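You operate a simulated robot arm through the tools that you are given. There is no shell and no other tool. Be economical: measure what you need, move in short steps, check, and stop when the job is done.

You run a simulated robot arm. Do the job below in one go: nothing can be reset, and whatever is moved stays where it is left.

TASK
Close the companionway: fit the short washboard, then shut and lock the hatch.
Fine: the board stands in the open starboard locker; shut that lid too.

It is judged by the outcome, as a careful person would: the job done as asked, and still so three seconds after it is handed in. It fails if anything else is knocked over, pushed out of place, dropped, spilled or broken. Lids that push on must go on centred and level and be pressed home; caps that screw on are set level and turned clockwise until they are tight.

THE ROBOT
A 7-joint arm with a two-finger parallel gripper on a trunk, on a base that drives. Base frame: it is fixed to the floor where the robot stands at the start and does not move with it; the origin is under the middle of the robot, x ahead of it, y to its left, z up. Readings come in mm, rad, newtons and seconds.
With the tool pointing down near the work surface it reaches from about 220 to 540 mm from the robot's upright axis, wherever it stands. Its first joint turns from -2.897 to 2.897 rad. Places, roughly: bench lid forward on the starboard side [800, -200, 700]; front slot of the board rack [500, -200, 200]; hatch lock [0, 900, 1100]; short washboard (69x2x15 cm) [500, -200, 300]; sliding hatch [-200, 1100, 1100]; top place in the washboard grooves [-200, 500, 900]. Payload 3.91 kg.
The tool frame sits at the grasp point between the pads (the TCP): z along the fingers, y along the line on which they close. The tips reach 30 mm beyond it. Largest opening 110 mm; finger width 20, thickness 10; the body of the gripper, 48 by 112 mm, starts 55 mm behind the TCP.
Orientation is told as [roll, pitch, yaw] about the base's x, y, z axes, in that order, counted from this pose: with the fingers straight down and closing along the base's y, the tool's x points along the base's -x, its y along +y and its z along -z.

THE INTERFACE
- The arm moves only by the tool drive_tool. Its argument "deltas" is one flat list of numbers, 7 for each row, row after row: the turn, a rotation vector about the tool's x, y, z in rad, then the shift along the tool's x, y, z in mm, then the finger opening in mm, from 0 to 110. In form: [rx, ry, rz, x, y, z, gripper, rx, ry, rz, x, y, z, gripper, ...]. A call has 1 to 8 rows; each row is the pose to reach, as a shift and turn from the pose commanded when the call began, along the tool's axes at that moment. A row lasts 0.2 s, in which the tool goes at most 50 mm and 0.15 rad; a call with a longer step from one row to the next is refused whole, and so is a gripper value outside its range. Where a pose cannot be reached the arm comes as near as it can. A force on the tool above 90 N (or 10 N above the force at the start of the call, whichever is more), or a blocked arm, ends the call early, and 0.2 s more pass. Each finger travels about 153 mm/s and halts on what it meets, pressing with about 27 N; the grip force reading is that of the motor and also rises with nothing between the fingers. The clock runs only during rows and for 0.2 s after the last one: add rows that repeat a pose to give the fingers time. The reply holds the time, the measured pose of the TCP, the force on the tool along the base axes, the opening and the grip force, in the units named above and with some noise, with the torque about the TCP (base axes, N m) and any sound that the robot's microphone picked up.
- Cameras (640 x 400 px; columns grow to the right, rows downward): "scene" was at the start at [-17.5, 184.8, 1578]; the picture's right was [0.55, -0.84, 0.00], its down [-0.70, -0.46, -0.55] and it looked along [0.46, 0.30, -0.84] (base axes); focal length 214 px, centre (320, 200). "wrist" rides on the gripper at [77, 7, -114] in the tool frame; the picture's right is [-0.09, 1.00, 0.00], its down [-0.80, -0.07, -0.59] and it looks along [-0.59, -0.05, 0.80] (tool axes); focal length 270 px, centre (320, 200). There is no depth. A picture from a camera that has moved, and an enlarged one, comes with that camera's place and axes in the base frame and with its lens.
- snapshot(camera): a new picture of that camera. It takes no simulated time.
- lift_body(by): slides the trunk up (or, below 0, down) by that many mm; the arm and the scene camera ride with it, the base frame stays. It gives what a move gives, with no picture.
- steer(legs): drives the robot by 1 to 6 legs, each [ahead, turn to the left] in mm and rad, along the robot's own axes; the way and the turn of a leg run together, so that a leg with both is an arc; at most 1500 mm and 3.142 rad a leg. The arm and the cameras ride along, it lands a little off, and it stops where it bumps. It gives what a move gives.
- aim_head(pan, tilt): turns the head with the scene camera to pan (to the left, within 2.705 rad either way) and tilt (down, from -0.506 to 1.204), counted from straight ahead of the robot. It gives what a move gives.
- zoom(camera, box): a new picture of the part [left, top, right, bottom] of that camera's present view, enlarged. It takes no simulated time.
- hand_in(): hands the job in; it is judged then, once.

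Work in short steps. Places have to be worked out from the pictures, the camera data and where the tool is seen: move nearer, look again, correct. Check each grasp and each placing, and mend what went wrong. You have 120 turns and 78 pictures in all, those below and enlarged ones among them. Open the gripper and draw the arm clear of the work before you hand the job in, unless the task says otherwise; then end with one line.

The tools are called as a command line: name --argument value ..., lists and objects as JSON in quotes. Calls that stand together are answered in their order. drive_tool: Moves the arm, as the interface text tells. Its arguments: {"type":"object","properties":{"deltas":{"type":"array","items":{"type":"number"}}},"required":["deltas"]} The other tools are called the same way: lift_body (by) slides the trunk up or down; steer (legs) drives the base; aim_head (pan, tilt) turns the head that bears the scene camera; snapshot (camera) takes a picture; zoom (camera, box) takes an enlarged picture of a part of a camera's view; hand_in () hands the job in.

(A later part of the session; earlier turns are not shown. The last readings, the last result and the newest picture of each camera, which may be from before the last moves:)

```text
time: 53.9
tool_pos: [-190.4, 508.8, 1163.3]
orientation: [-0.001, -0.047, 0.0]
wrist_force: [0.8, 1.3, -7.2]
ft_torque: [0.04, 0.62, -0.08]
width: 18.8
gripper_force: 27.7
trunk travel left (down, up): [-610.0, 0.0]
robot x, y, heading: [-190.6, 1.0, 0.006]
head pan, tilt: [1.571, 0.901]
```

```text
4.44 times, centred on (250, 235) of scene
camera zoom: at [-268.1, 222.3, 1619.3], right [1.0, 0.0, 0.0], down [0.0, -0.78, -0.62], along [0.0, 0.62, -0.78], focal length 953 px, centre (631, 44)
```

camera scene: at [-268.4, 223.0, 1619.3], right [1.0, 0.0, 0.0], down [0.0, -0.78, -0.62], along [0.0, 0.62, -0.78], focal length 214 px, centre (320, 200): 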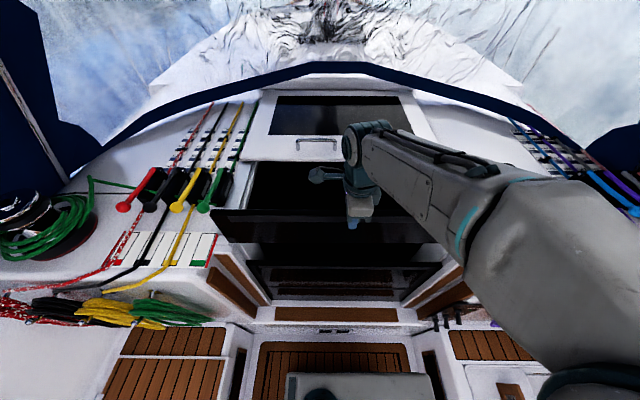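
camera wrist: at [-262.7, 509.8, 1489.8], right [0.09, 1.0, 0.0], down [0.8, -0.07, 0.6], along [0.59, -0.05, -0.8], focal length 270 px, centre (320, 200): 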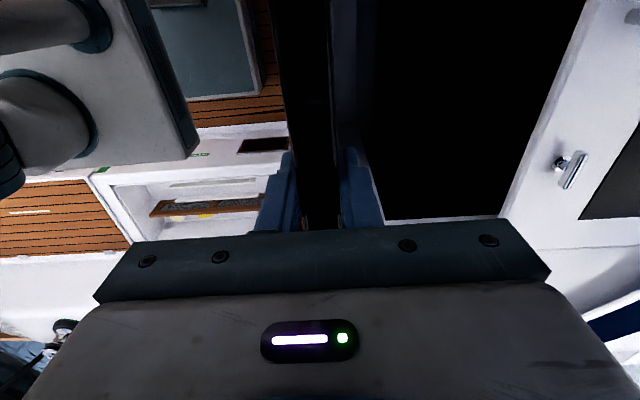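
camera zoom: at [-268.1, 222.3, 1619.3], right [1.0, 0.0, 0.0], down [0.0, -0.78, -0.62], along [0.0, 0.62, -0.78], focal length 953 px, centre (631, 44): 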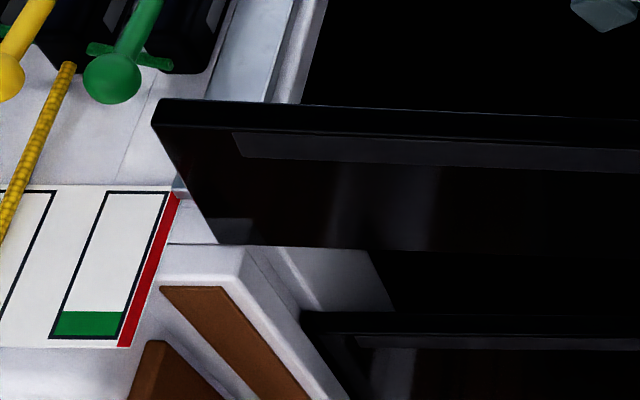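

Still catching at the port end: its corner is ~5 mm outboard of the end wall and slightly aft. Raise, move 6 mm to starboard and 2.5 mm forward, and rotate so the port end is a touch lower (that end I can see).

drive_tool --deltas '[0, 0, 0, -0.5, 0, -10, 0, 0, -0.02, 0, -3.5, 2.5, -20, 0, 0, -0.055, 0, -6.9, 2.5, -20, 0, 0, -0.055, 0, -6.9, 2.5, -20, 0]'

zoom --camera "scene" --box '[190, 190, 310, 280]'

```text
time: 54.9
tool_pos: [-186.4, 511.9, 1184.0]
orientation: [0.001, -0.099, 0.003]
wrist_force: [-2.5, -0.3, -10.4]
ft_torque: [-0.04, 0.54, -0.09]
width: 18.8
gripper_force: 26.4
trunk travel left (down, up): [-610.0, 0.0]
robot x, y, heading: [-189.7, -2.4, -0.0]
head pan, tilt: [1.571, 0.901]
```

```text
4.44 times, centred on (250, 235) of scene
camera zoom: at [-269.0, 222.3, 1619.3], right [1.0, 0.0, 0.0], down [0.0, -0.78, -0.62], along [0.0, 0.62, -0.78], focal length 953 px, centre (631, 44)
```

zoom: 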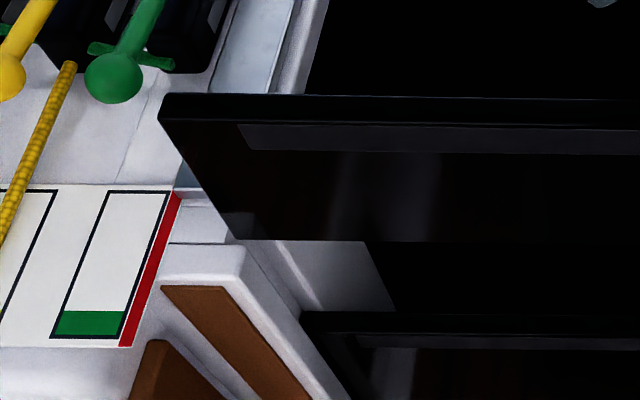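

Slight −x push suggests the starboard end is already inside its groove against the wall; the port corner is now inside its wall. Ease 3 mm back to port, level a bit, and descend.

drive_tool --deltas '[0, -0.012, 0, 3, 0, 0, 0, 0, -0.012, 0, 3.5, 0, 5, 0, 0, -0.012, 0, 4, 0, 10, 0, 0, -0.012, 0, 4.5, 0, 15, 0, 0, -0.012, 0, 5, 0, 20, 0]'

zoom --camera "scene" --box '[190, 190, 310, 280]'

```text
time: 56.1
tool_pos: [-189.0, 513.0, 1163.8]
orientation: [0.001, -0.112, 0.001]
wrist_force: [-0.7, 0.3, -9.3]
ft_torque: [-0.02, 0.02, 0.0]
width: 18.7
gripper_force: 26.7
trunk travel left (down, up): [-610.0, 0.0]
robot x, y, heading: [-192.5, -3.9, 0.006]
head pan, tilt: [1.571, 0.901]
```

```text
4.44 times, centred on (250, 235) of scene
camera zoom: at [-268.4, 222.4, 1619.3], right [1.0, 0.0, 0.0], down [0.0, -0.78, -0.62], along [0.0, 0.62, -0.78], focal length 953 px, centre (631, 44)
```

zoom: 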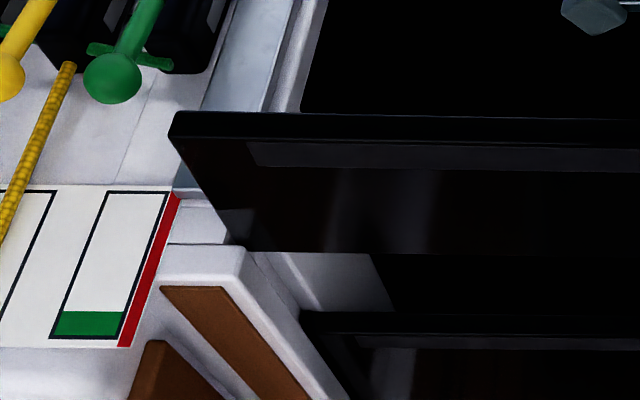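

It's free and entering both grooves. Descend another 100 mm straight down.

drive_tool --deltas '[0, 0, 0, 1.4, 0, 12.4, 0, 0, 0, 0, 2.8, 0, 24.8, 0, 0, 0, 0, 4.2, 0, 37.2, 0, 0, 0, 0, 5.6, 0, 49.6, 0, 0, 0, 0, 7, 0, 62, 0, 0, 0, 0, 8.4, 0, 74.4, 0, 0, 0, 0, 9.8, 0, 86.8, 0, 0, 0, 0, 11.2, 0, 99.4, 0]'

snapshot --camera "scene"

```text
time: 57.9
tool_pos: [-188.9, 513.2, 1062.9]
orientation: [0.0, -0.111, 0.002]
wrist_force: [-2.4, 0.8, -9.9]
ft_torque: [0.01, 0.25, 0.02]
width: 19.0
gripper_force: 27.1
trunk travel left (down, up): [-610.0, 0.0]
robot x, y, heading: [-192.0, -2.5, 0.003]
head pan, tilt: [1.571, 0.901]
```

```text
36 pictures are left
camera scene: at [-268.9, 222.7, 1619.3], right [1.0, 0.0, 0.0], down [0.0, -0.78, -0.62], along [0.0, 0.62, -0.78], focal length 214 px, centre (320, 200)
```

scene: 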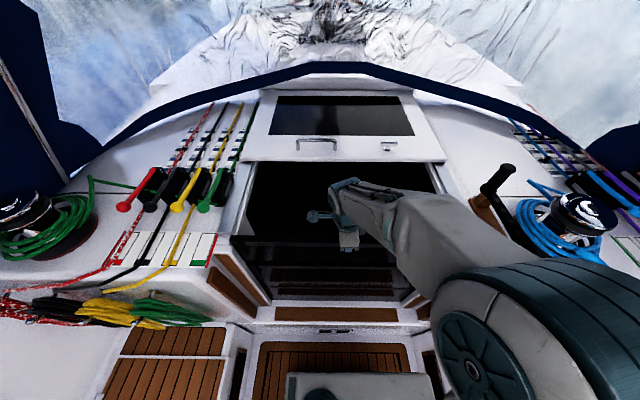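

In the grooves. Continue down in 6 mm steps until it seats on the lower board.

drive_tool --deltas '[0, 0, 0, 1.7, 0, 6, 0, 0, 0, 0, 2.4, 0, 12, 0, 0, 0, 0, 3.1, 0, 18, 0, 0, 0, 0, 3.7, 0, 24, 0, 0, 0, 0, 4.3, 0, 29, 0, 0, 0, 0, 4.8, 0, 33, 0]'

zoom --camera "scene" --box '[200, 190, 460, 310]'

```text
time: 59.3
tool_pos: [-188.0, 511.8, 1031.5]
orientation: [0.002, -0.112, 0.0]
wrist_force: [-2.3, 0.8, -7.3]
ft_torque: [0.03, -0.8, -0.11]
width: 18.6
gripper_force: 27.2
trunk travel left (down, up): [-610.0, 0.0]
robot x, y, heading: [-190.9, -2.3, 0.006]
head pan, tilt: [1.571, 0.901]
```

```text
2.46 times, centred on (330, 250) of scene
camera zoom: at [-268.9, 222.2, 1619.3], right [1.0, 0.0, 0.0], down [0.0, -0.78, -0.62], along [0.0, 0.62, -0.78], focal length 528 px, centre (295, 77)
```

zoom: 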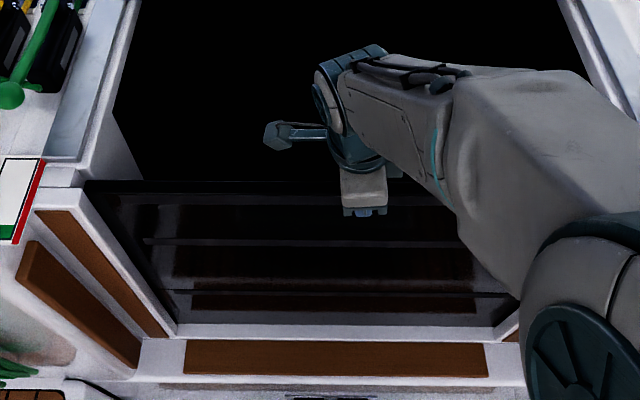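

Starboard end has touched down. Press on gently to seat the port end too.

drive_tool --deltas '[0, 0, 0, 0.4, 0, 3, 0, 0, -0.005, 0, 0.8, 0, 6, 0, 0, -0.01, 0, 1.2, 0, 9, 0]'

```text
time: 60.1
tool_pos: [-190.2, 511.9, 1024.7]
orientation: [0.005, -0.121, 0.001]
wrist_force: [-1.1, 1.9, 19.6]
ft_torque: [-0.38, 0.01, -0.18]
width: 18.8
gripper_force: 27.3
trunk travel left (down, up): [-610.0, 0.0]
robot x, y, heading: [-188.6, -6.3, 0.002]
head pan, tilt: [1.571, 0.901]
```

Both ends bear evenly (no y-torque, +30 N). Release and rise.

drive_tool --deltas '[0, 0, 0, 0, 0, -1, 40, 0, 0, 0, 0, 0, -1, 60, 0, 0, 0, 0, 0, -1, 60, 0, 0, 0, -4.8, 0, -40, 60, 0, 0, 0, -9.6, 0, -80, 60, 0, 0.06, 0, -14.4, 0, -120, 60, 0, 0.122, 0, -19, 0, -160, 60]'

snapshot --camera "scene"

zoom --camera "scene" --box '[200, 190, 460, 310]'

```text
time: 61.7
tool_pos: [-192.1, 511.2, 1183.6]
orientation: [0.0, 0.0, 0.0]
wrist_force: [0.5, 0.1, -0.6]
ft_torque: [-0.01, 0.0, 0.01]
width: 60.1
gripper_force: 0.1
trunk travel left (down, up): [-610.0, 0.0]
robot x, y, heading: [-193.6, -5.0, 0.005]
head pan, tilt: [1.571, 0.901]
```

```text
34 pictures are left
camera scene: at [-268.2, 220.8, 1619.5], right [1.0, 0.0, 0.0], down [0.0, -0.78, -0.62], along [0.0, 0.62, -0.78], focal length 214 px, centre (320, 200)
```

scene: 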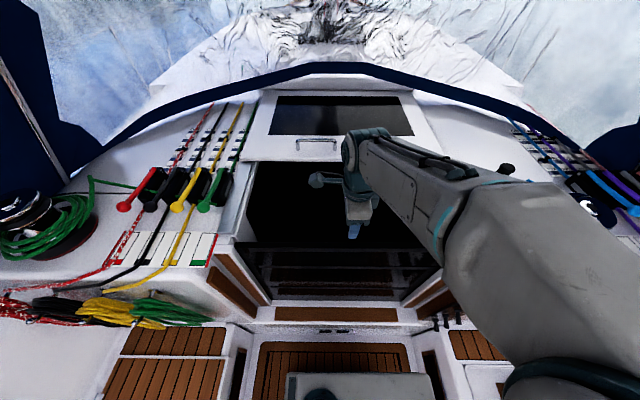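

```text
2.46 times, centred on (330, 250) of scene
camera zoom: at [-268.2, 220.8, 1619.5], right [1.0, 0.0, 0.0], down [0.0, -0.78, -0.62], along [0.0, 0.62, -0.78], focal length 528 px, centre (295, 77)
```

zoom: 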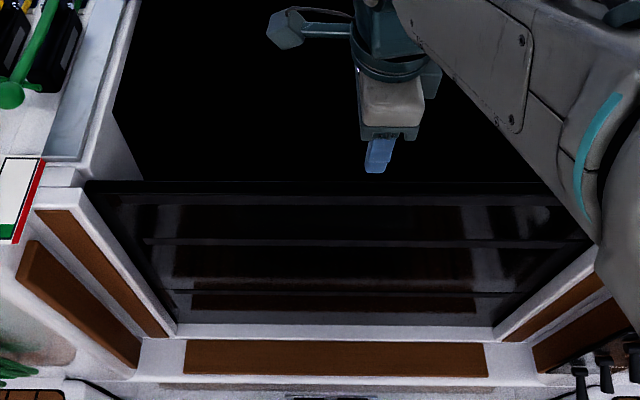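

The board is seated level on the lower one. Now the hatch: handle around (-279, 895, ~1130). Raise the arm, tilt the tool forward (toward +y) 0.7 rad and move toward it.

drive_tool --deltas '[-0.0875, 0, 0, 11, 10, -25, 60, -0.175, 0, 0, 22, 20, -50, 60, -0.2625, 0, 0, 33, 40, -75, 60, -0.35, 0, 0, 44, 60, -95, 60, -0.4375, 0, 0, 55, 80, -110, 60, -0.525, 0, 0, 66, 100, -120, 60, -0.6125, 0, 0, 77, 125, -125, 60, -0.7, 0, 0, 87, 150, -130, 60]'

snapshot --camera "wrist"

snapshot --camera "scene"

```text
time: 63.5
tool_pos: [-278.3, 662.7, 1313.7]
orientation: [0.703, -0.002, -0.001]
wrist_force: [-0.6, -0.3, 0.6]
ft_torque: [-0.02, -0.03, 0.0]
width: 60.0
gripper_force: 0.1
trunk travel left (down, up): [-610.0, 0.0]
robot x, y, heading: [-190.4, -3.5, 0.008]
head pan, tilt: [1.571, 0.901]
```

```text
32 pictures are left
camera wrist: at [-354.3, 592.9, 1405.8], right [0.09, 0.76, 0.64], down [0.8, -0.44, 0.41], along [0.59, 0.48, -0.65], focal length 270 px, centre (320, 200)
```

wrist: 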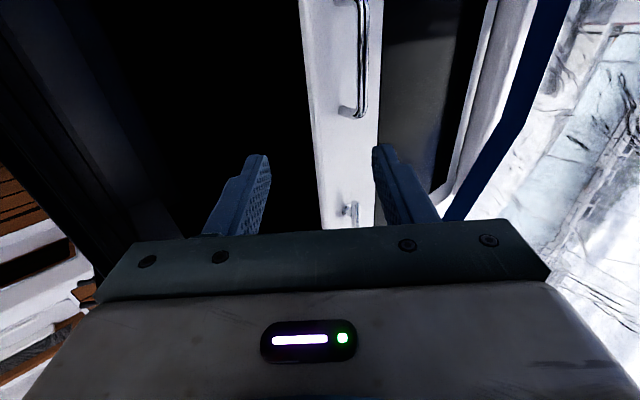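

```text
31 pictures are left
camera scene: at [-268.9, 222.0, 1619.4], right [1.0, 0.0, 0.0], down [0.0, -0.78, -0.62], along [0.0, 0.62, -0.78], focal length 214 px, centre (320, 200)
```

scene: 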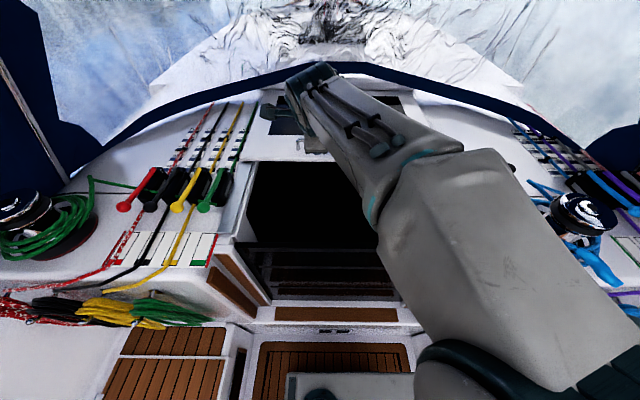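

Handle bar triangulates to y≈872, z≈1145, centred near x≈-278. Approach a pose above it with less tilt (0.45 rad) to test reach.

drive_tool --deltas '[0.05, 0, 0, 0, 20, 35, 60, 0.1, 0, 0, 0, 38, 75, 60, 0.15, 0, 0, 0, 52, 116, 60, 0.2, 0, 0, 0, 66, 157, 60, 0.25, 0, 0, 0, 78.6, 196.5, 60]'

snapshot --camera "wrist"

zoom --camera "scene" --box '[220, 60, 460, 210]'

```text
time: 64.7
tool_pos: [-264.8, 777.5, 1215.7]
orientation: [0.49, 0.0, 0.003]
wrist_force: [-0.2, 0.3, 0.7]
ft_torque: [0.0, 0.01, -0.03]
width: 60.2
gripper_force: 0.1
out of reach, approached as far as the arm can: row 3, 4, 5
trunk travel left (down, up): [-610.0, 0.0]
robot x, y, heading: [-190.3, -4.5, -0.003]
head pan, tilt: [1.571, 0.901]
```

```text
30 pictures are left
camera wrist: at [-340.1, 728.9, 1321.1], right [0.09, 0.88, 0.47], down [0.8, -0.34, 0.49], along [0.59, 0.33, -0.73], focal length 270 px, centre (320, 200)
```

wrist: 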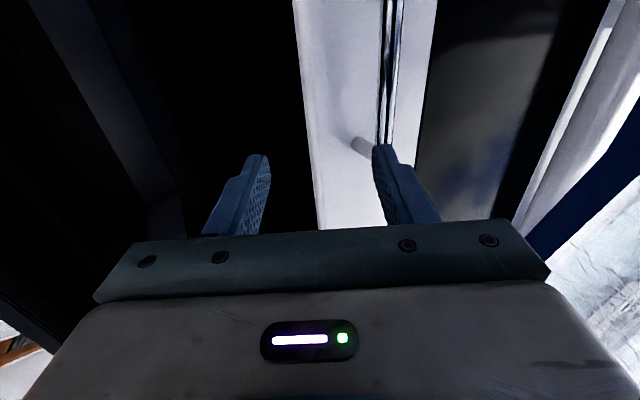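

```text
2.67 times, centred on (340, 135) of scene
camera zoom: at [-268.7, 222.2, 1619.3], right [1.0, 0.0, 0.0], down [0.0, -0.78, -0.62], along [0.0, 0.62, -0.78], focal length 572 px, centre (267, 373)
```

zoom: 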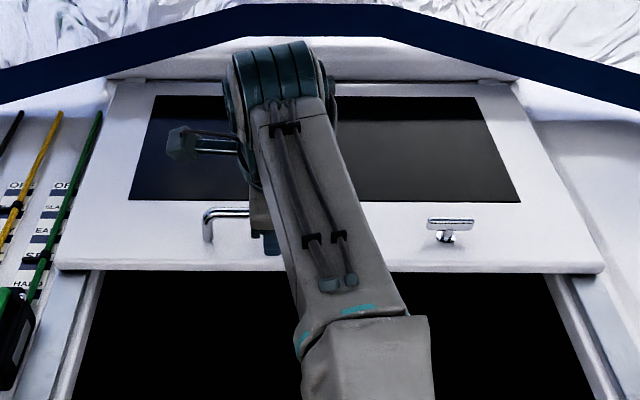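

Reach ends near y≈778 at this tilt; I need the base ~100–150 mm closer. Look down at the platform and the bulkhead to judge the room.

aim_head --pan 1.57 --tilt 1.2

snapshot --camera "scene"

aim_head --pan 2.6 --tilt 1.15

snapshot --camera "scene"

```text
time: 65.5
tool_pos: [-264.1, 777.1, 1217.7]
orientation: [0.494, -0.001, 0.0]
wrist_force: [0.1, 0.0, -0.1]
ft_torque: [0.04, -0.01, 0.01]
width: 60.0
gripper_force: 0.2
trunk travel left (down, up): [-610.0, 0.0]
robot x, y, heading: [-193.8, -0.2, 0.007]
head pan, tilt: [1.571, 1.201]
```

```text
28 pictures are left
camera scene: at [-268.4, 202.2, 1599.7], right [1.0, 0.0, 0.0], down [0.0, -0.93, -0.36], along [0.0, 0.36, -0.93], focal length 214 px, centre (320, 200)
```

scene: 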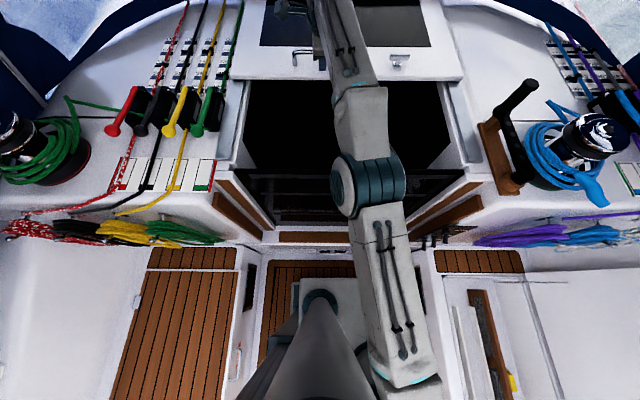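

```text
time: 66.8
tool_pos: [-263.8, 776.9, 1217.9]
orientation: [0.492, 0.0, 0.001]
wrist_force: [-0.7, -0.3, -0.6]
ft_torque: [0.02, -0.01, -0.01]
width: 60.0
gripper_force: 0.0
trunk travel left (down, up): [-610.0, 0.0]
robot x, y, heading: [-191.2, -7.3, 0.004]
head pan, tilt: [2.601, 1.15]
```

```text
27 pictures are left
camera scene: at [-319.4, 176.6, 1602.5], right [0.51, 0.86, 0.0], down [0.78, -0.47, -0.41], along [-0.35, 0.21, -0.91], focal length 214 px, centre (320, 200)
```

scene: 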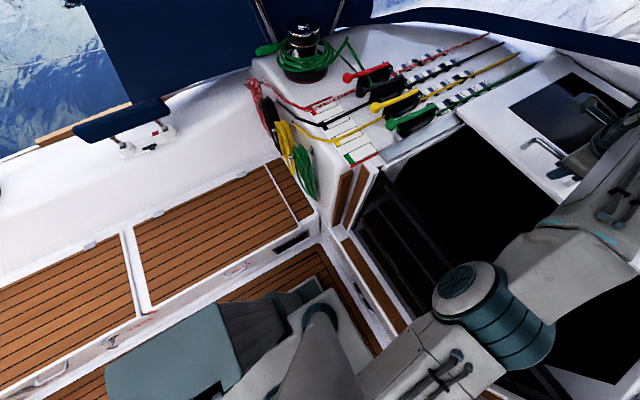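

There's little base room (~120 mm), but the handle stands ~50 mm proud, so a steeper tilt can reach farther. Tilt the tool to ~0.9 rad here and read where the commanded pose is.

drive_tool --deltas '[-0.14, 0, 0, 0, -10, -10, 50, -0.28, 0, 0, 0, -20, -20, 50, -0.42, 0, 0, 0, -30, -30, 50, -0.42, 0, 0, 0, -30, -30, 50]'

```text
time: 67.8
tool_pos: [-264.4, 738.4, 1232.4]
orientation: [0.872, 0.001, 0.0]
wrist_force: [0.1, 0.4, -0.7]
ft_torque: [0.0, -0.02, -0.02]
width: 50.2
gripper_force: 0.1
trunk travel left (down, up): [-610.0, 0.0]
robot x, y, heading: [-195.7, -4.0, 0.001]
head pan, tilt: [2.601, 1.15]
```

Pose is as read. Move to the pre-grasp, 60 mm back from the bar along the tool axis, and look.

drive_tool --deltas '[0, 0, 0, 7, 9, 43, 50, 0, 0, 0, 13.6, 17.8, 86.4, 50, 0, 0, 0, 13.6, 17.8, 86.4, 50]'

snapshot --camera "wrist"

```text
time: 68.6
tool_pos: [-278.4, 813.9, 1191.8]
orientation: [0.872, 0.001, -0.001]
wrist_force: [-0.5, -0.2, 0.0]
ft_torque: [-0.01, 0.02, 0.01]
width: 50.0
gripper_force: 0.1
trunk travel left (down, up): [-610.0, 0.0]
robot x, y, heading: [-189.9, -1.1, 0.007]
head pan, tilt: [2.601, 1.15]
```

```text
26 pictures are left
camera wrist: at [-354.8, 730.8, 1270.8], right [0.09, 0.64, 0.76], down [0.8, -0.5, 0.33], along [0.59, 0.58, -0.56], focal length 270 px, centre (320, 200)
```

wrist: 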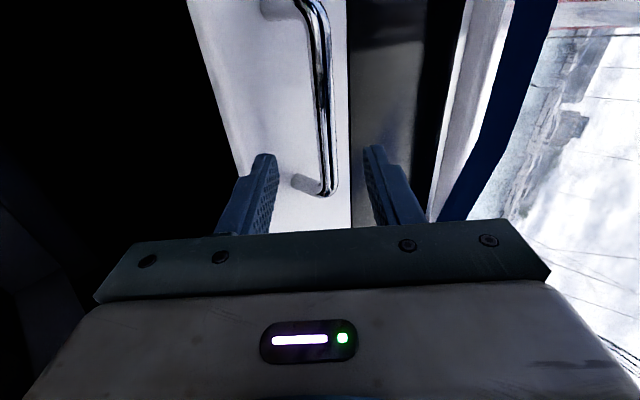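

Two wrist views triangulate the bar at y≈865, z≈1151. Advance 53 mm along the tool axis and close on it.

drive_tool --deltas '[0, 0, 0, 4, 1, 20, 50, 0, 0, 0, 8, 2, 38, 50, 0, 0, 0, 8, 2, 53, 50, 0, 0, 0, 8, 2, 53, 0, 0, 0, 0, 8, 2, 53, 0, 0, 0, 0, 8, 2, 53, 0]'

snapshot --camera "wrist"

```text
time: 70.0
tool_pos: [-285.5, 856.9, 1158.6]
orientation: [0.873, 0.0, 0.0]
wrist_force: [0.9, 0.3, 5.0]
ft_torque: [0.07, 0.36, -0.05]
width: 15.5
gripper_force: 44.7
trunk travel left (down, up): [-610.0, 0.0]
robot x, y, heading: [-193.4, -8.1, -0.001]
head pan, tilt: [2.601, 1.15]
```

```text
25 pictures are left
camera wrist: at [-362.9, 773.1, 1237.1], right [0.09, 0.64, 0.76], down [0.8, -0.5, 0.33], along [0.59, 0.58, -0.56], focal length 270 px, centre (320, 200)
```

wrist: 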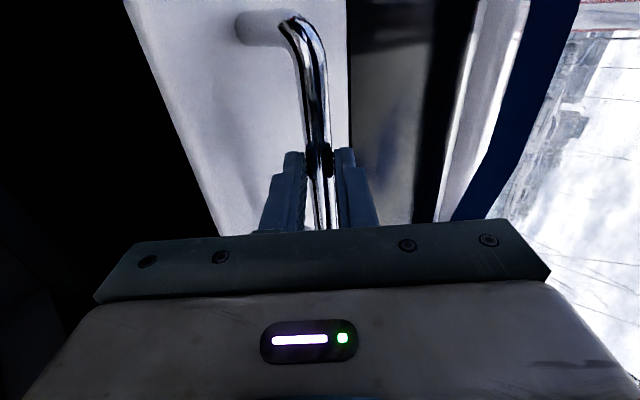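

Handle firmly gripped. Pull aft (−y) 160 mm in 20 mm steps, watching the force.

drive_tool --deltas '[0, 0, 0, 0, -12.9, -15.3, 0, 0, 0, 0, 0, -25.7, -30.6, 0, 0, 0, 0, 0, -38.6, -45.9, 0, 0, 0, 0, 0, -51.5, -61.2, 0, 0, 0, 0, 0, -64.3, -76.6, 0, 0, 0, 0, 0, -77.2, -91.9, 0, 0, 0, 0, 0, -90.1, -107.2, 0, 0, 0, 0, 0, -102.9, -122.5, 0]'

snapshot --camera "wrist"

```text
time: 71.9
tool_pos: [-231.7, 707.1, 1147.4]
orientation: [0.861, 0.0, -0.069]
wrist_force: [-46.2, -1.4, 9.3]
ft_torque: [-0.25, -0.82, -0.08]
width: 16.7
gripper_force: 45.1
trunk travel left (down, up): [-610.0, 0.0]
robot x, y, heading: [-195.2, -4.0, 0.034]
head pan, tilt: [2.601, 1.15]
stopped in row 8: the arm was blocked; the commanded pose is now the measured one
```

```text
24 pictures are left
camera wrist: at [-314.6, 630.6, 1226.9], right [0.13, 0.64, 0.76], down [0.76, -0.55, 0.33], along [0.63, 0.53, -0.56], focal length 270 px, centre (320, 200)
```

wrist: 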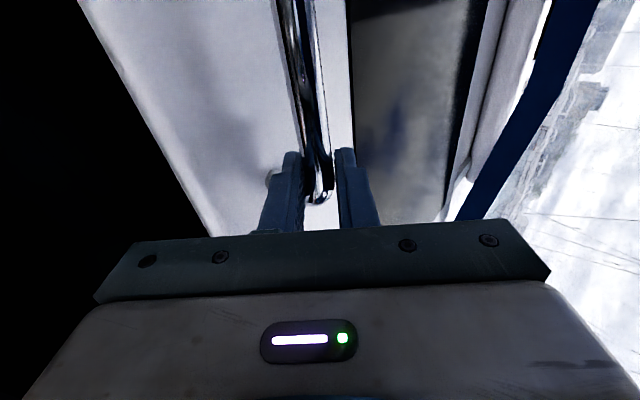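

The tool drifted to starboard and the base turned slightly: something on the arm is being blocked. Look with the head.

aim_head --pan 1.3 --tilt 1.1

snapshot --camera "scene"

```text
time: 73.4
tool_pos: [-233.7, 707.2, 1147.9]
orientation: [0.858, -0.007, -0.077]
wrist_force: [-48.7, 3.6, 10.5]
ft_torque: [-0.11, 0.45, 0.81]
width: 16.5
gripper_force: 45.3
trunk travel left (down, up): [-610.0, 0.0]
robot x, y, heading: [-190.1, -5.3, 0.042]
head pan, tilt: [1.3, 1.1]
```

```text
23 pictures are left
camera scene: at [-306.3, 202.8, 1607.8], right [0.97, -0.23, 0.03], down [-0.19, -0.87, -0.46], along [0.13, 0.44, -0.89], focal length 214 px, centre (320, 200)
```

scene: 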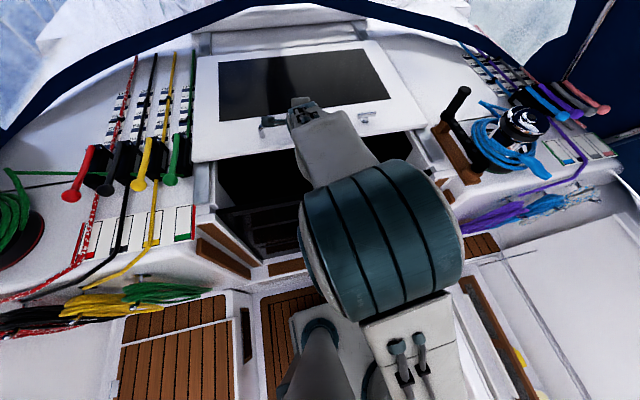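

The elbow is pushing against the robot's own head column (robot leaning). Relieve it by sliding back forward ~80 mm with the handle still gripped.

drive_tool --deltas '[0, 0, 0, 0, 13, 15, 0, 0, 0, 0, 5, 26, 30, 0, 0, 0, 0, 10, 39, 45, 0, 0, 0, 0, 20, 52, 60, 0, 0, 0, 0, 25, 58, 68, 0]'

```text
time: 74.6
tool_pos: [-231.1, 798.7, 1146.7]
orientation: [0.86, 0.009, -0.085]
wrist_force: [-43.7, 0.7, 24.9]
ft_torque: [0.15, -0.88, 0.21]
width: 16.7
gripper_force: 44.9
trunk travel left (down, up): [-610.0, 0.0]
robot x, y, heading: [-195.9, -5.6, 0.039]
head pan, tilt: [1.3, 1.1]
```

Check the robot's lean and head position again after this move.

snapshot --camera "scene"

```text
22 pictures are left
camera scene: at [-267.8, 201.6, 1606.0], right [0.97, -0.23, 0.01], down [-0.2, -0.87, -0.46], along [0.11, 0.44, -0.89], focal length 214 px, centre (320, 200)
```

scene: 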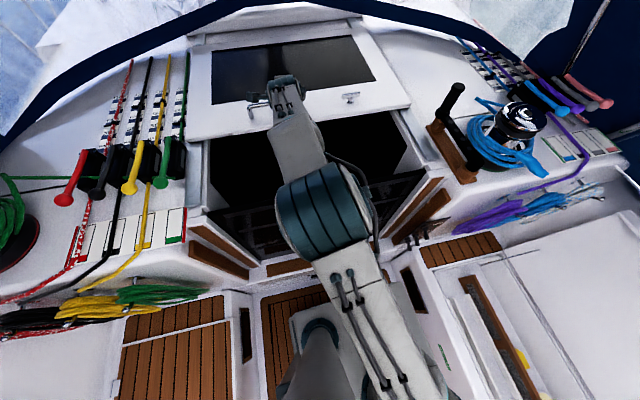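

The elbow is clear now, but a side load on the handle end remains. Open the fingers and back out along the tool axis.

drive_tool --deltas '[0, 0, 0, 0, 0, 0, 40, 0, 0, 0, 0, 0, 0, 60, 0, 0, 0, 0, 0, -20, 60, 0, 0, 0, 0, 0, -40, 60, 0, 0, 0, 0, 10, -60, 60, 0, 0, 0, 0, 20, -70, 60]'

snapshot --camera "wrist"

```text
time: 76.0
tool_pos: [-231.8, 782.8, 1172.5]
orientation: [0.816, -0.02, -0.105]
wrist_force: [-54.3, -0.7, -30.0]
ft_torque: [0.45, 2.82, 0.46]
width: 73.4
gripper_force: 12.4
trunk travel left (down, up): [-610.0, 0.0]
robot x, y, heading: [-192.1, -4.6, 0.039]
head pan, tilt: [1.3, 1.1]
```

```text
21 pictures are left
camera wrist: at [-317.7, 712.3, 1254.9], right [0.15, 0.67, 0.73], down [0.74, -0.56, 0.37], along [0.66, 0.48, -0.58], focal length 270 px, centre (320, 200)
```

wrist: 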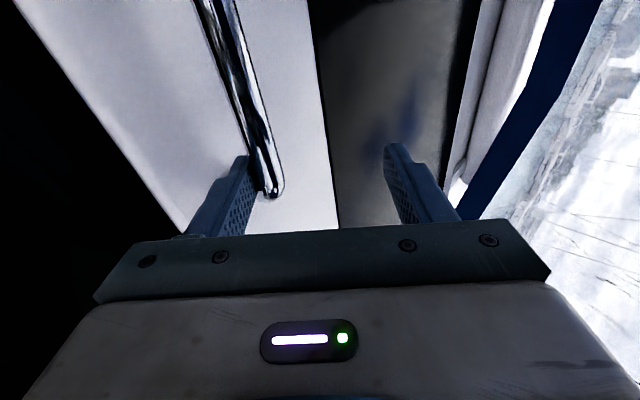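

I drifted sideways and the lower finger is catching the bar. Re-centre: shift −25 along tool y and a bit to port, then back out straight.

drive_tool --deltas '[0, 0, 0, 15, -15, 8, 80, 0, 0, 0, 30, -28, 8, 80, 0, 0, 0, 40, -28, 8, 80]'

snapshot --camera "wrist"

```text
time: 76.5
tool_pos: [-196.0, 709.2, 1200.6]
orientation: [0.889, -0.011, -0.157]
wrist_force: [-2.0, -0.6, 1.4]
ft_torque: [0.0, -0.11, -0.1]
width: 80.0
gripper_force: 0.3
trunk travel left (down, up): [-610.0, 0.0]
robot x, y, heading: [-194.6, -1.7, 0.047]
head pan, tilt: [1.3, 1.1]
stopped in row 2: the arm was blocked; the commanded pose is now the measured one
```

```text
20 pictures are left
camera wrist: at [-285.0, 637.5, 1275.8], right [0.18, 0.61, 0.77], down [0.71, -0.63, 0.33], along [0.68, 0.49, -0.54], focal length 270 px, centre (320, 200)
```

wrist: 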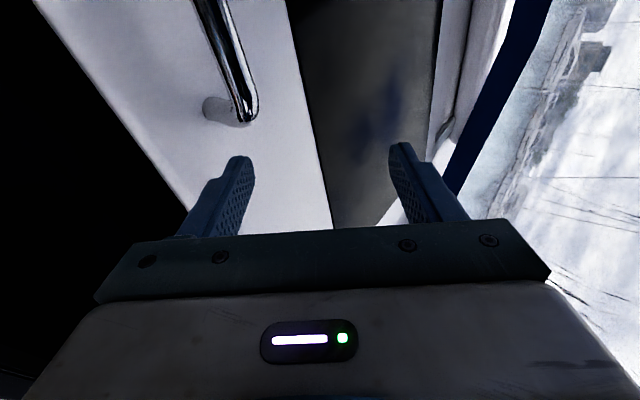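

Free of the handle. Raise the tool clear and check the scene.

drive_tool --deltas '[0, 0, 0, 0, 20, -10, 80, 0, 0, 0, 0, 45, -20, 80, 0, 0, 0, 0, 75, -30, 80]'

snapshot --camera "scene"

```text
time: 77.3
tool_pos: [-177.7, 745.4, 1268.9]
orientation: [0.876, -0.004, -0.163]
wrist_force: [1.2, -1.0, 2.2]
ft_torque: [-0.09, 0.09, 0.08]
width: 79.7
gripper_force: 0.0
trunk travel left (down, up): [-610.0, 0.0]
robot x, y, heading: [-191.5, -2.3, 0.031]
head pan, tilt: [1.3, 1.1]
```

```text
19 pictures are left
camera scene: at [-253.9, 194.6, 1607.3], right [0.97, -0.23, 0.0], down [-0.21, -0.86, -0.46], along [0.1, 0.45, -0.89], focal length 214 px, centre (320, 200)
```

scene: 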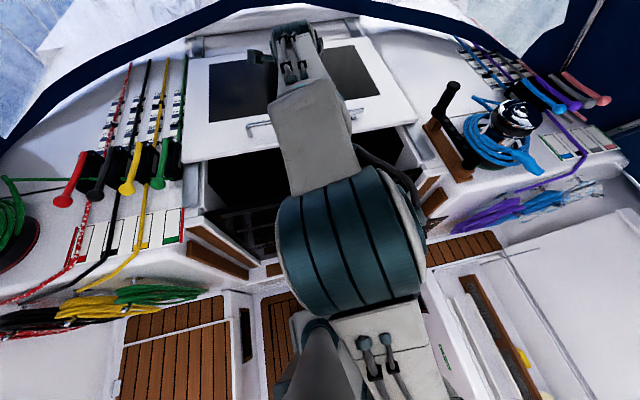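

Robot is upright again and the hatch has stayed ~160 mm further aft. Turn the base 0.3 rad left so the arm works farther from the head column.

steer --legs '[[0, 0.3]]'

```text
time: 78.7
tool_pos: [-413.8, 727.6, 1255.8]
orientation: [0.863, -0.013, 0.145]
wrist_force: [-0.3, -0.8, 0.3]
ft_torque: [-0.01, -0.03, -0.02]
width: 80.2
gripper_force: 0.1
trunk travel left (down, up): [-610.0, 0.0]
robot x, y, heading: [-191.0, -0.2, 0.34]
head pan, tilt: [1.3, 1.1]
```

Now bring the tool above the bar with less tilt (roll ≈0.36, yaw ≈0).

drive_tool --deltas '[0.125, -0.027, 0.023, -29, -12, -8, 60, 0.25, -0.055, 0.047, -58, -24, -17, 60, 0.375, -0.082, 0.07, -88, -37, -25, 60, 0.5, -0.11, 0.094, -117, -48.8, -33.9, 60]'

snapshot --camera "wrist"

```text
time: 79.7
tool_pos: [-287.8, 687.5, 1243.2]
orientation: [0.362, -0.047, 0.005]
wrist_force: [-0.1, 0.2, 0.7]
ft_torque: [-0.01, 0.02, 0.01]
width: 60.0
gripper_force: 0.1
trunk travel left (down, up): [-610.0, 0.0]
robot x, y, heading: [-195.3, -4.9, 0.335]
head pan, tilt: [1.3, 1.1]
```

```text
18 pictures are left
camera wrist: at [-368.7, 653.4, 1348.9], right [0.07, 0.93, 0.36], down [0.78, -0.27, 0.57], along [0.63, 0.24, -0.74], focal length 270 px, centre (320, 200)
```

wrist: 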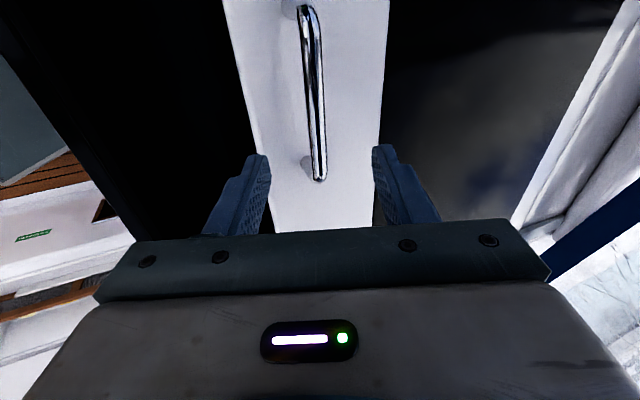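

Bar now at y≈719, x −355…−226. Descend 88 mm along the tool axis onto it and close.

drive_tool --deltas '[0, 0.02, 0, 1, -1, 30, 50, 0, 0.047, 0, 2, -2, 60, 50, 0, 0.047, 0, 2, -2.7, 88, 50, 0, 0.047, 0, 2, -2.7, 88, 0, 0, 0.047, 0, 2, -2.7, 88, 0, 0, 0.047, 0, 2, -2.7, 88, 0]'

```text
time: 81.1
tool_pos: [-287.0, 718.0, 1156.9]
orientation: [0.361, -0.005, 0.021]
wrist_force: [-1.2, 0.3, -7.9]
ft_torque: [0.0, 0.18, -1.0]
width: 16.1
gripper_force: 45.2
trunk travel left (down, up): [-610.0, 0.0]
robot x, y, heading: [-192.7, -6.3, 0.338]
head pan, tilt: [1.3, 1.1]
```

Gripped. Pull aft 120 mm in 15 mm steps.

drive_tool --deltas '[0, 0, 0, 0, -14, -5.3, 0, 0, 0, 0, 0, -28, -10.6, 0, 0, 0, 0, 0, -42, -15.9, 0, 0, 0, 0, 0, -56.1, -21.2, 0, 0, 0, 0, 0, -70.1, -26.6, 0, 0, 0, 0, 0, -84.2, -31.9, 0, 0, 0, 0, 0, -98.2, -37.2, 0, 0, 0, 0, 0, -112.2, -42.5, 0]'

snapshot --camera "scene"

```text
time: 82.9
tool_pos: [-287.9, 597.4, 1156.7]
orientation: [0.361, -0.003, 0.024]
wrist_force: [-12.8, -1.2, -15.0]
ft_torque: [0.0, 1.55, -0.39]
width: 16.0
gripper_force: 45.0
trunk travel left (down, up): [-610.0, 0.0]
robot x, y, heading: [-195.1, -0.9, 0.339]
head pan, tilt: [1.3, 1.1]
```

```text
17 pictures are left
camera scene: at [-321.2, 176.5, 1605.1], right [1.0, 0.07, 0.0], down [0.06, -0.89, -0.45], along [-0.03, 0.45, -0.89], focal length 214 px, centre (320, 200)
```

scene: 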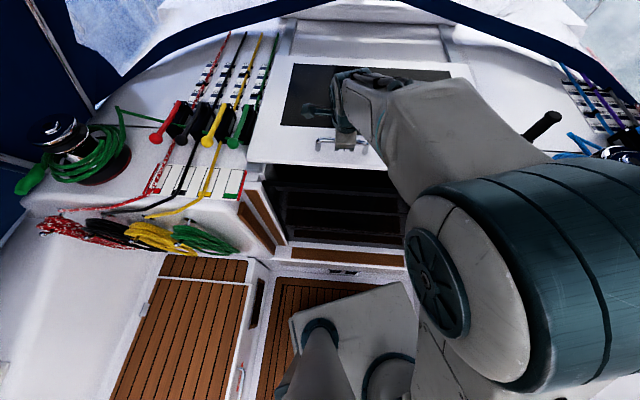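

Works cleanly. The hatch's aft edge nears the board; keep pulling in smaller steps until it stops.

drive_tool --deltas '[0, 0, 0, 0, -7.5, -2.8, 0, 0, 0, 0, 0, -15, -5.7, 0, 0, 0, 0, 0, -22.4, -8.5, 0, 0, 0, 0, 0, -29.9, -11.3, 0, 0, 0, 0, 0, -37.4, -14.2, 0, 0, 0, 0, 0, -44.9, -17, 0, 0, 0, 0, 0, -52.4, -19.8, 0]'

zoom --camera "scene" --box '[220, 90, 460, 240]'

```text
time: 84.5
tool_pos: [-288.7, 542.8, 1157.2]
orientation: [0.362, -0.004, 0.025]
wrist_force: [-23.9, -0.3, -9.1]
ft_torque: [0.04, 0.87, -0.69]
width: 16.0
gripper_force: 44.9
trunk travel left (down, up): [-610.0, 0.0]
robot x, y, heading: [-195.0, -2.2, 0.345]
head pan, tilt: [1.3, 1.1]
```

```text
2.67 times, centred on (340, 165) of scene
camera zoom: at [-323.6, 176.2, 1605.2], right [1.0, 0.07, 0.0], down [0.06, -0.89, -0.45], along [-0.03, 0.45, -0.89], focal length 572 px, centre (267, 293)
```

zoom: 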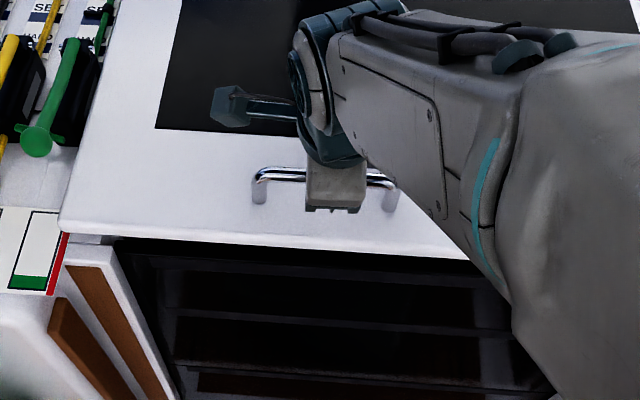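

The hatch edge is just past the board; no stop felt yet. Continue 35 mm in small steps, easing the side load.

drive_tool --deltas '[0, 0, 0, 2, -4.7, -1.8, 0, 0, 0, 0, 4, -9.4, -3.6, 0, 0, 0, 0, 4, -14, -5.3, 0, 0, 0, 0, 4, -18.7, -7.1, 0, 0, 0, 0, 4, -23.4, -8.9, 0, 0, 0, 0, 4, -28, -10.6, 0, 0, 0, 0, 4, -32.7, -12.4, 0]'

```text
time: 86.1
tool_pos: [-287.8, 505.5, 1158.3]
orientation: [0.364, -0.005, 0.022]
wrist_force: [-13.2, 1.8, -11.9]
ft_torque: [-0.03, 0.04, -1.06]
width: 15.9
gripper_force: 45.4
trunk travel left (down, up): [-610.0, 0.0]
robot x, y, heading: [-189.0, -6.8, 0.337]
head pan, tilt: [1.3, 1.1]
```

Still no stop; check how far the hatch edge overhangs.

snapshot --camera "scene"

```text
15 pictures are left
camera scene: at [-321.3, 176.8, 1605.2], right [1.0, 0.07, 0.0], down [0.06, -0.89, -0.45], along [-0.03, 0.45, -0.89], focal length 214 px, centre (320, 200)
```

scene: 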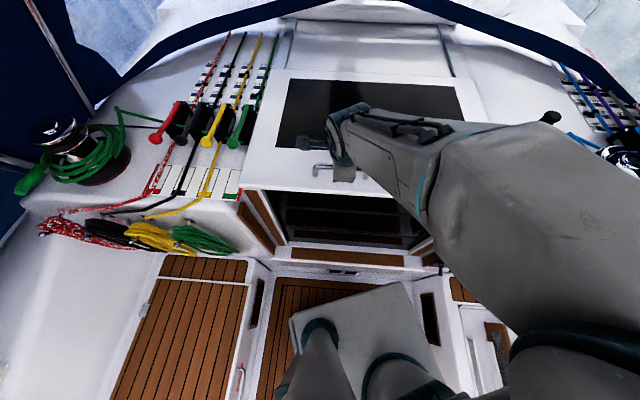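

The edge is ~45 mm past the board, about flush with the posts. Continue carefully for a stop.

drive_tool --deltas '[0, 0, 0, 0, -4.7, -1.8, 0, 0, 0, 0, 0, -9.4, -3.6, 0, 0, 0, 0, 0, -14, -5.3, 0, 0, 0, 0, 0, -18.7, -7.1, 0, 0, 0, 0, 0, -23.4, -8.9, 0]'

```text
time: 87.3
tool_pos: [-287.7, 489.7, 1158.3]
orientation: [0.362, -0.004, 0.021]
wrist_force: [-10.0, 17.5, -8.0]
ft_torque: [0.38, 1.27, -0.47]
width: 16.0
gripper_force: 45.1
trunk travel left (down, up): [-610.0, 0.0]
robot x, y, heading: [-191.9, 0.7, 0.339]
head pan, tilt: [1.3, 1.1]
```

A resisting +17 N and 9 mm lag suggest the stop. Press a bit more to confirm, then release.

drive_tool --deltas '[0, 0, 0, 0, -5, -1.9, 0, 0, 0, 0, 0, -10, -3.8, 0, 0, 0, 0, 0, -10, -3.8, 0]'

```text
time: 88.1
tool_pos: [-288.2, 490.1, 1158.6]
orientation: [0.365, 0.0, 0.021]
wrist_force: [2.2, 37.7, 10.2]
ft_torque: [0.62, -0.98, -1.4]
width: 16.1
gripper_force: 45.6
trunk travel left (down, up): [-610.0, 0.0]
robot x, y, heading: [-192.8, 0.5, 0.339]
head pan, tilt: [1.3, 1.1]
```

Stop confirmed. Unload, open, and back straight out along the tool axis.

drive_tool --deltas '[0, 0, 0, 0, 12, 5, 0, 0, 0, 0, 0, 12, 5, 50, 0, 0, 0, 0, 12, 5, 60, 0, 0, 0, 0, 12, -35, 60, 0, 0, 0, 0, 12, -75, 60, 0, 0, 0, 0, 12, -105, 60]'

snapshot --camera "wrist"

```text
time: 88.4
tool_pos: [-279.6, 459.9, 1161.1]
orientation: [0.385, 0.006, 0.024]
wrist_force: [-0.2, 1.3, 0.0]
ft_torque: [-0.14, -0.05, 0.0]
width: 0.0
gripper_force: 37.9
trunk travel left (down, up): [-610.0, 0.0]
robot x, y, heading: [-190.5, -0.9, 0.335]
head pan, tilt: [1.3, 1.1]
stopped in row 1: the arm was blocked; the commanded pose is now the measured one
```

```text
14 pictures are left
camera wrist: at [-353.6, 420.3, 1270.9], right [0.07, 0.93, 0.37], down [0.81, -0.27, 0.52], along [0.58, 0.27, -0.77], focal length 270 px, centre (320, 200)
```

wrist: 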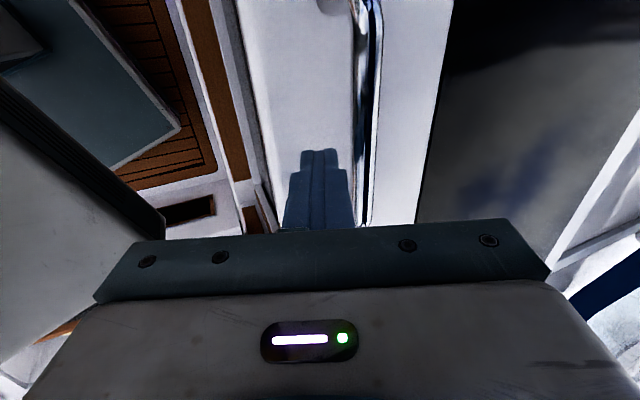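

The fingers slipped off the bar aft; the hatch is still at its stop (bar y≈490). Raise, go upright and move over to the lock on the starboard side, opening the fingers.

drive_tool --deltas '[0, 0, 0, 0, 18.7, -46.3, 0, 0.07, 0, 0, -30, 33.7, -83, 40, 0.15, 0, 0.01, -75, 46, -111, 60, 0.23, 0, 0.02, -123, 50, -110, 60, 0.31, 0, 0.024, -171, 55, -108, 60, 0.385, 0, 0.024, -220, 58.9, -105.6, 60]'

snapshot --camera "wrist"

```text
refused: row 3 steps farther than a row can; nothing moved
```

```text
13 pictures are left
camera wrist: at [-353.6, 420.3, 1270.9], right [0.07, 0.93, 0.37], down [0.81, -0.27, 0.52], along [0.58, 0.27, -0.77], focal length 270 px, centre (320, 200)
```

wrist: 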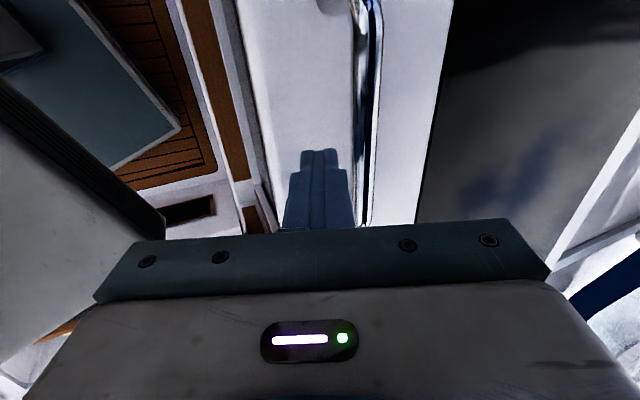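

Step too long; redo with smaller steps (and hold the picture until it has moved).

drive_tool --deltas '[0, 0, 0, 0, 18.7, -46.3, 0, 0.06, 0, 0, -15, 33.7, -83, 40, 0.12, 0, 0.01, -50, 46, -108, 60, 0.19, 0, 0.02, -92, 50, -110, 60, 0.26, 0, 0.024, -135, 53, -109, 60, 0.32, 0, 0.024, -178, 56, -108, 60, 0.385, 0, 0.024, -220, 58.9, -105.6, 60]'

```text
time: 88.8
tool_pos: [-240.9, 350.4, 1201.2]
orientation: [0.468, 0.034, 0.026]
wrist_force: [-0.3, 1.8, 1.3]
ft_torque: [-0.14, 0.01, -0.04]
width: 0.1
gripper_force: 37.4
trunk travel left (down, up): [-610.0, 0.0]
robot x, y, heading: [-194.2, -2.9, 0.336]
head pan, tilt: [1.3, 1.1]
stopped in row 1: the arm was blocked; the commanded pose is now the measured one
```

Blocked again and the tool is drifting aft; look at the arm.

snapshot --camera "scene"

```text
12 pictures are left
camera scene: at [-322.8, 189.3, 1604.4], right [1.0, 0.07, 0.0], down [0.06, -0.89, -0.45], along [-0.03, 0.45, -0.89], focal length 214 px, centre (320, 200)
```

scene: 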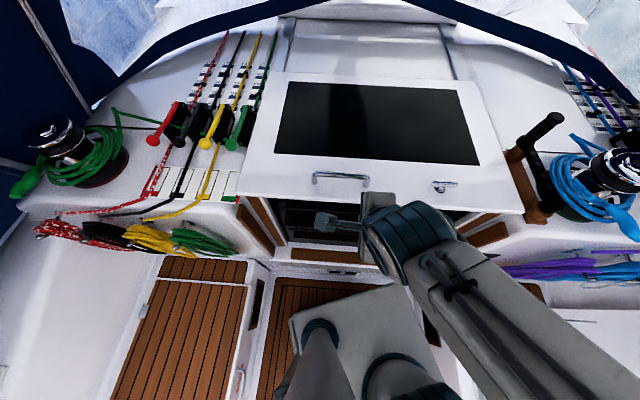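

The hatch is shut against its stop. Hold still for a moment to let the arm settle, opening the fingers.

drive_tool --deltas '[0, 0, 0, 0, 0, 0, 30, 0, 0, 0, 0, 0, 0, 60, 0, 0, 0, 0, 0, 0, 60]'

```text
time: 89.8
tool_pos: [-237.9, 338.3, 1191.2]
orientation: [0.446, 0.028, 0.026]
wrist_force: [-0.8, 0.8, -1.7]
ft_torque: [0.01, 0.02, 0.04]
width: 60.2
gripper_force: 0.0
trunk travel left (down, up): [-610.0, 0.0]
robot x, y, heading: [-194.3, -2.2, 0.339]
head pan, tilt: [1.3, 1.1]
stopped in row 3: the arm was blocked; the commanded pose is now the measured one
```

Now try moving outward/up in modest steps while taking the tilt out.

drive_tool --deltas '[0.05, 0, 0, 0, 25, -15, 60, 0.1, 0, 0, 0, 55, -30, 60, 0.2, 0, 0, -15, 85, -45, 60, 0.3, 0, 0, -40, 110, -55, 60, 0.4, 0, 0, -70, 135, -60, 60, 0.44, -0.028, 0.026, -105, 155, -60, 60]'

```text
time: 90.1
tool_pos: [-217.1, 283.2, 1235.9]
orientation: [0.524, 0.056, 0.029]
wrist_force: [-0.2, 0.1, 0.3]
ft_torque: [-0.06, 0.0, 0.02]
width: 60.3
gripper_force: 0.0
trunk travel left (down, up): [-610.0, 0.0]
robot x, y, heading: [-191.1, -0.1, 0.335]
head pan, tilt: [1.3, 1.1]
stopped in row 1: the arm was blocked; the commanded pose is now the measured one
```

The arm yields aft each time, so something on it is in contact. Pan the head right to see the elbow.

aim_head --pan 0.6 --tilt 1.0

snapshot --camera "scene"

```text
time: 91.2
tool_pos: [-228.5, 318.0, 1224.6]
orientation: [0.496, 0.047, 0.027]
wrist_force: [0.0, -1.5, 0.9]
ft_torque: [-0.02, -0.06, -0.01]
width: 59.9
gripper_force: 0.0
trunk travel left (down, up): [-610.0, 0.0]
robot x, y, heading: [-193.2, -2.1, 0.342]
head pan, tilt: [0.6, 1.0]
```

```text
11 pictures are left
camera scene: at [-266.0, 148.8, 1616.1], right [0.81, -0.59, -0.01], down [-0.5, -0.67, -0.55], along [0.32, 0.45, -0.84], focal length 214 px, centre (320, 200)
```

scene: 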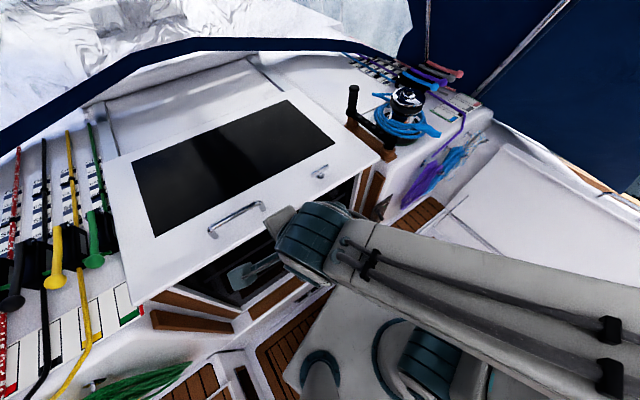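

The arm is merely folded very close (wrist near its inner limit) and swinging. It crept back outward by itself; command slow outward motion.

drive_tool --deltas '[0, 0, 0, 0, 3, 0, 60, 0, 0, 0, 0, 8, 0, 60, 0, 0, 0, 0, 15, 0, 60, 0, 0, 0, 0, 25, 0, 60]'

```text
time: 92.2
tool_pos: [-238.3, 365.4, 1228.9]
orientation: [0.473, 0.042, 0.029]
wrist_force: [-0.2, 0.8, 1.2]
ft_torque: [-0.07, -0.05, 0.02]
width: 59.9
gripper_force: 0.0
trunk travel left (down, up): [-610.0, 0.0]
robot x, y, heading: [-188.2, -3.8, 0.341]
head pan, tilt: [0.6, 1.0]
```

Moving properly now. Continue out over the lock, taking out the tilt.

drive_tool --deltas '[0, 0, 0, -5, 15, -2, 60, 0.05, 0, 0, -20, 35, -4, 60, 0.13, 0, 0, -45, 58, -5, 60, 0.22, -0.01, 0.01, -78, 80, -6, 60, 0.31, -0.02, 0.02, -112, 100, -6, 60, 0.4, -0.03, 0.03, -146, 115, -5, 60, 0.473, -0.04, 0.03, -178, 125, -3.4, 60]'

zoom --camera "wrist" --box '[200, 40, 500, 230]'

```text
time: 93.8
tool_pos: [-53.1, 455.5, 1286.7]
orientation: [0.012, 0.016, -0.011]
wrist_force: [1.0, 0.8, 0.7]
ft_torque: [-0.04, 0.01, 0.01]
width: 60.0
gripper_force: 0.0
trunk travel left (down, up): [-610.0, 0.0]
robot x, y, heading: [-190.4, 1.7, 0.341]
head pan, tilt: [0.6, 1.0]
```

```text
2.11 times, centred on (350, 135) of wrist
camera zoom: at [-127.9, 462.1, 1401.9], right [0.1, 1.0, 0.01], down [0.81, -0.09, 0.58], along [0.58, -0.05, -0.81], focal length 569 px, centre (257, 337)
```

zoom: 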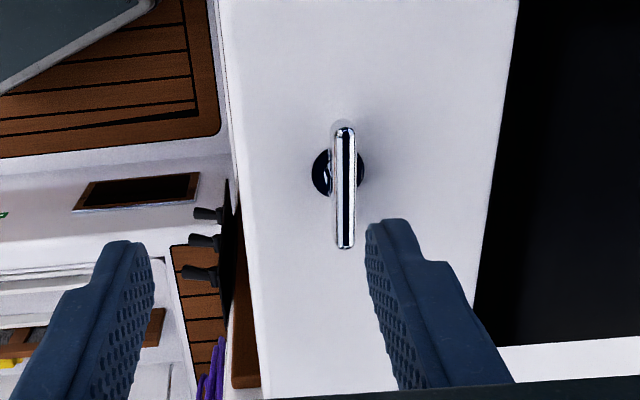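

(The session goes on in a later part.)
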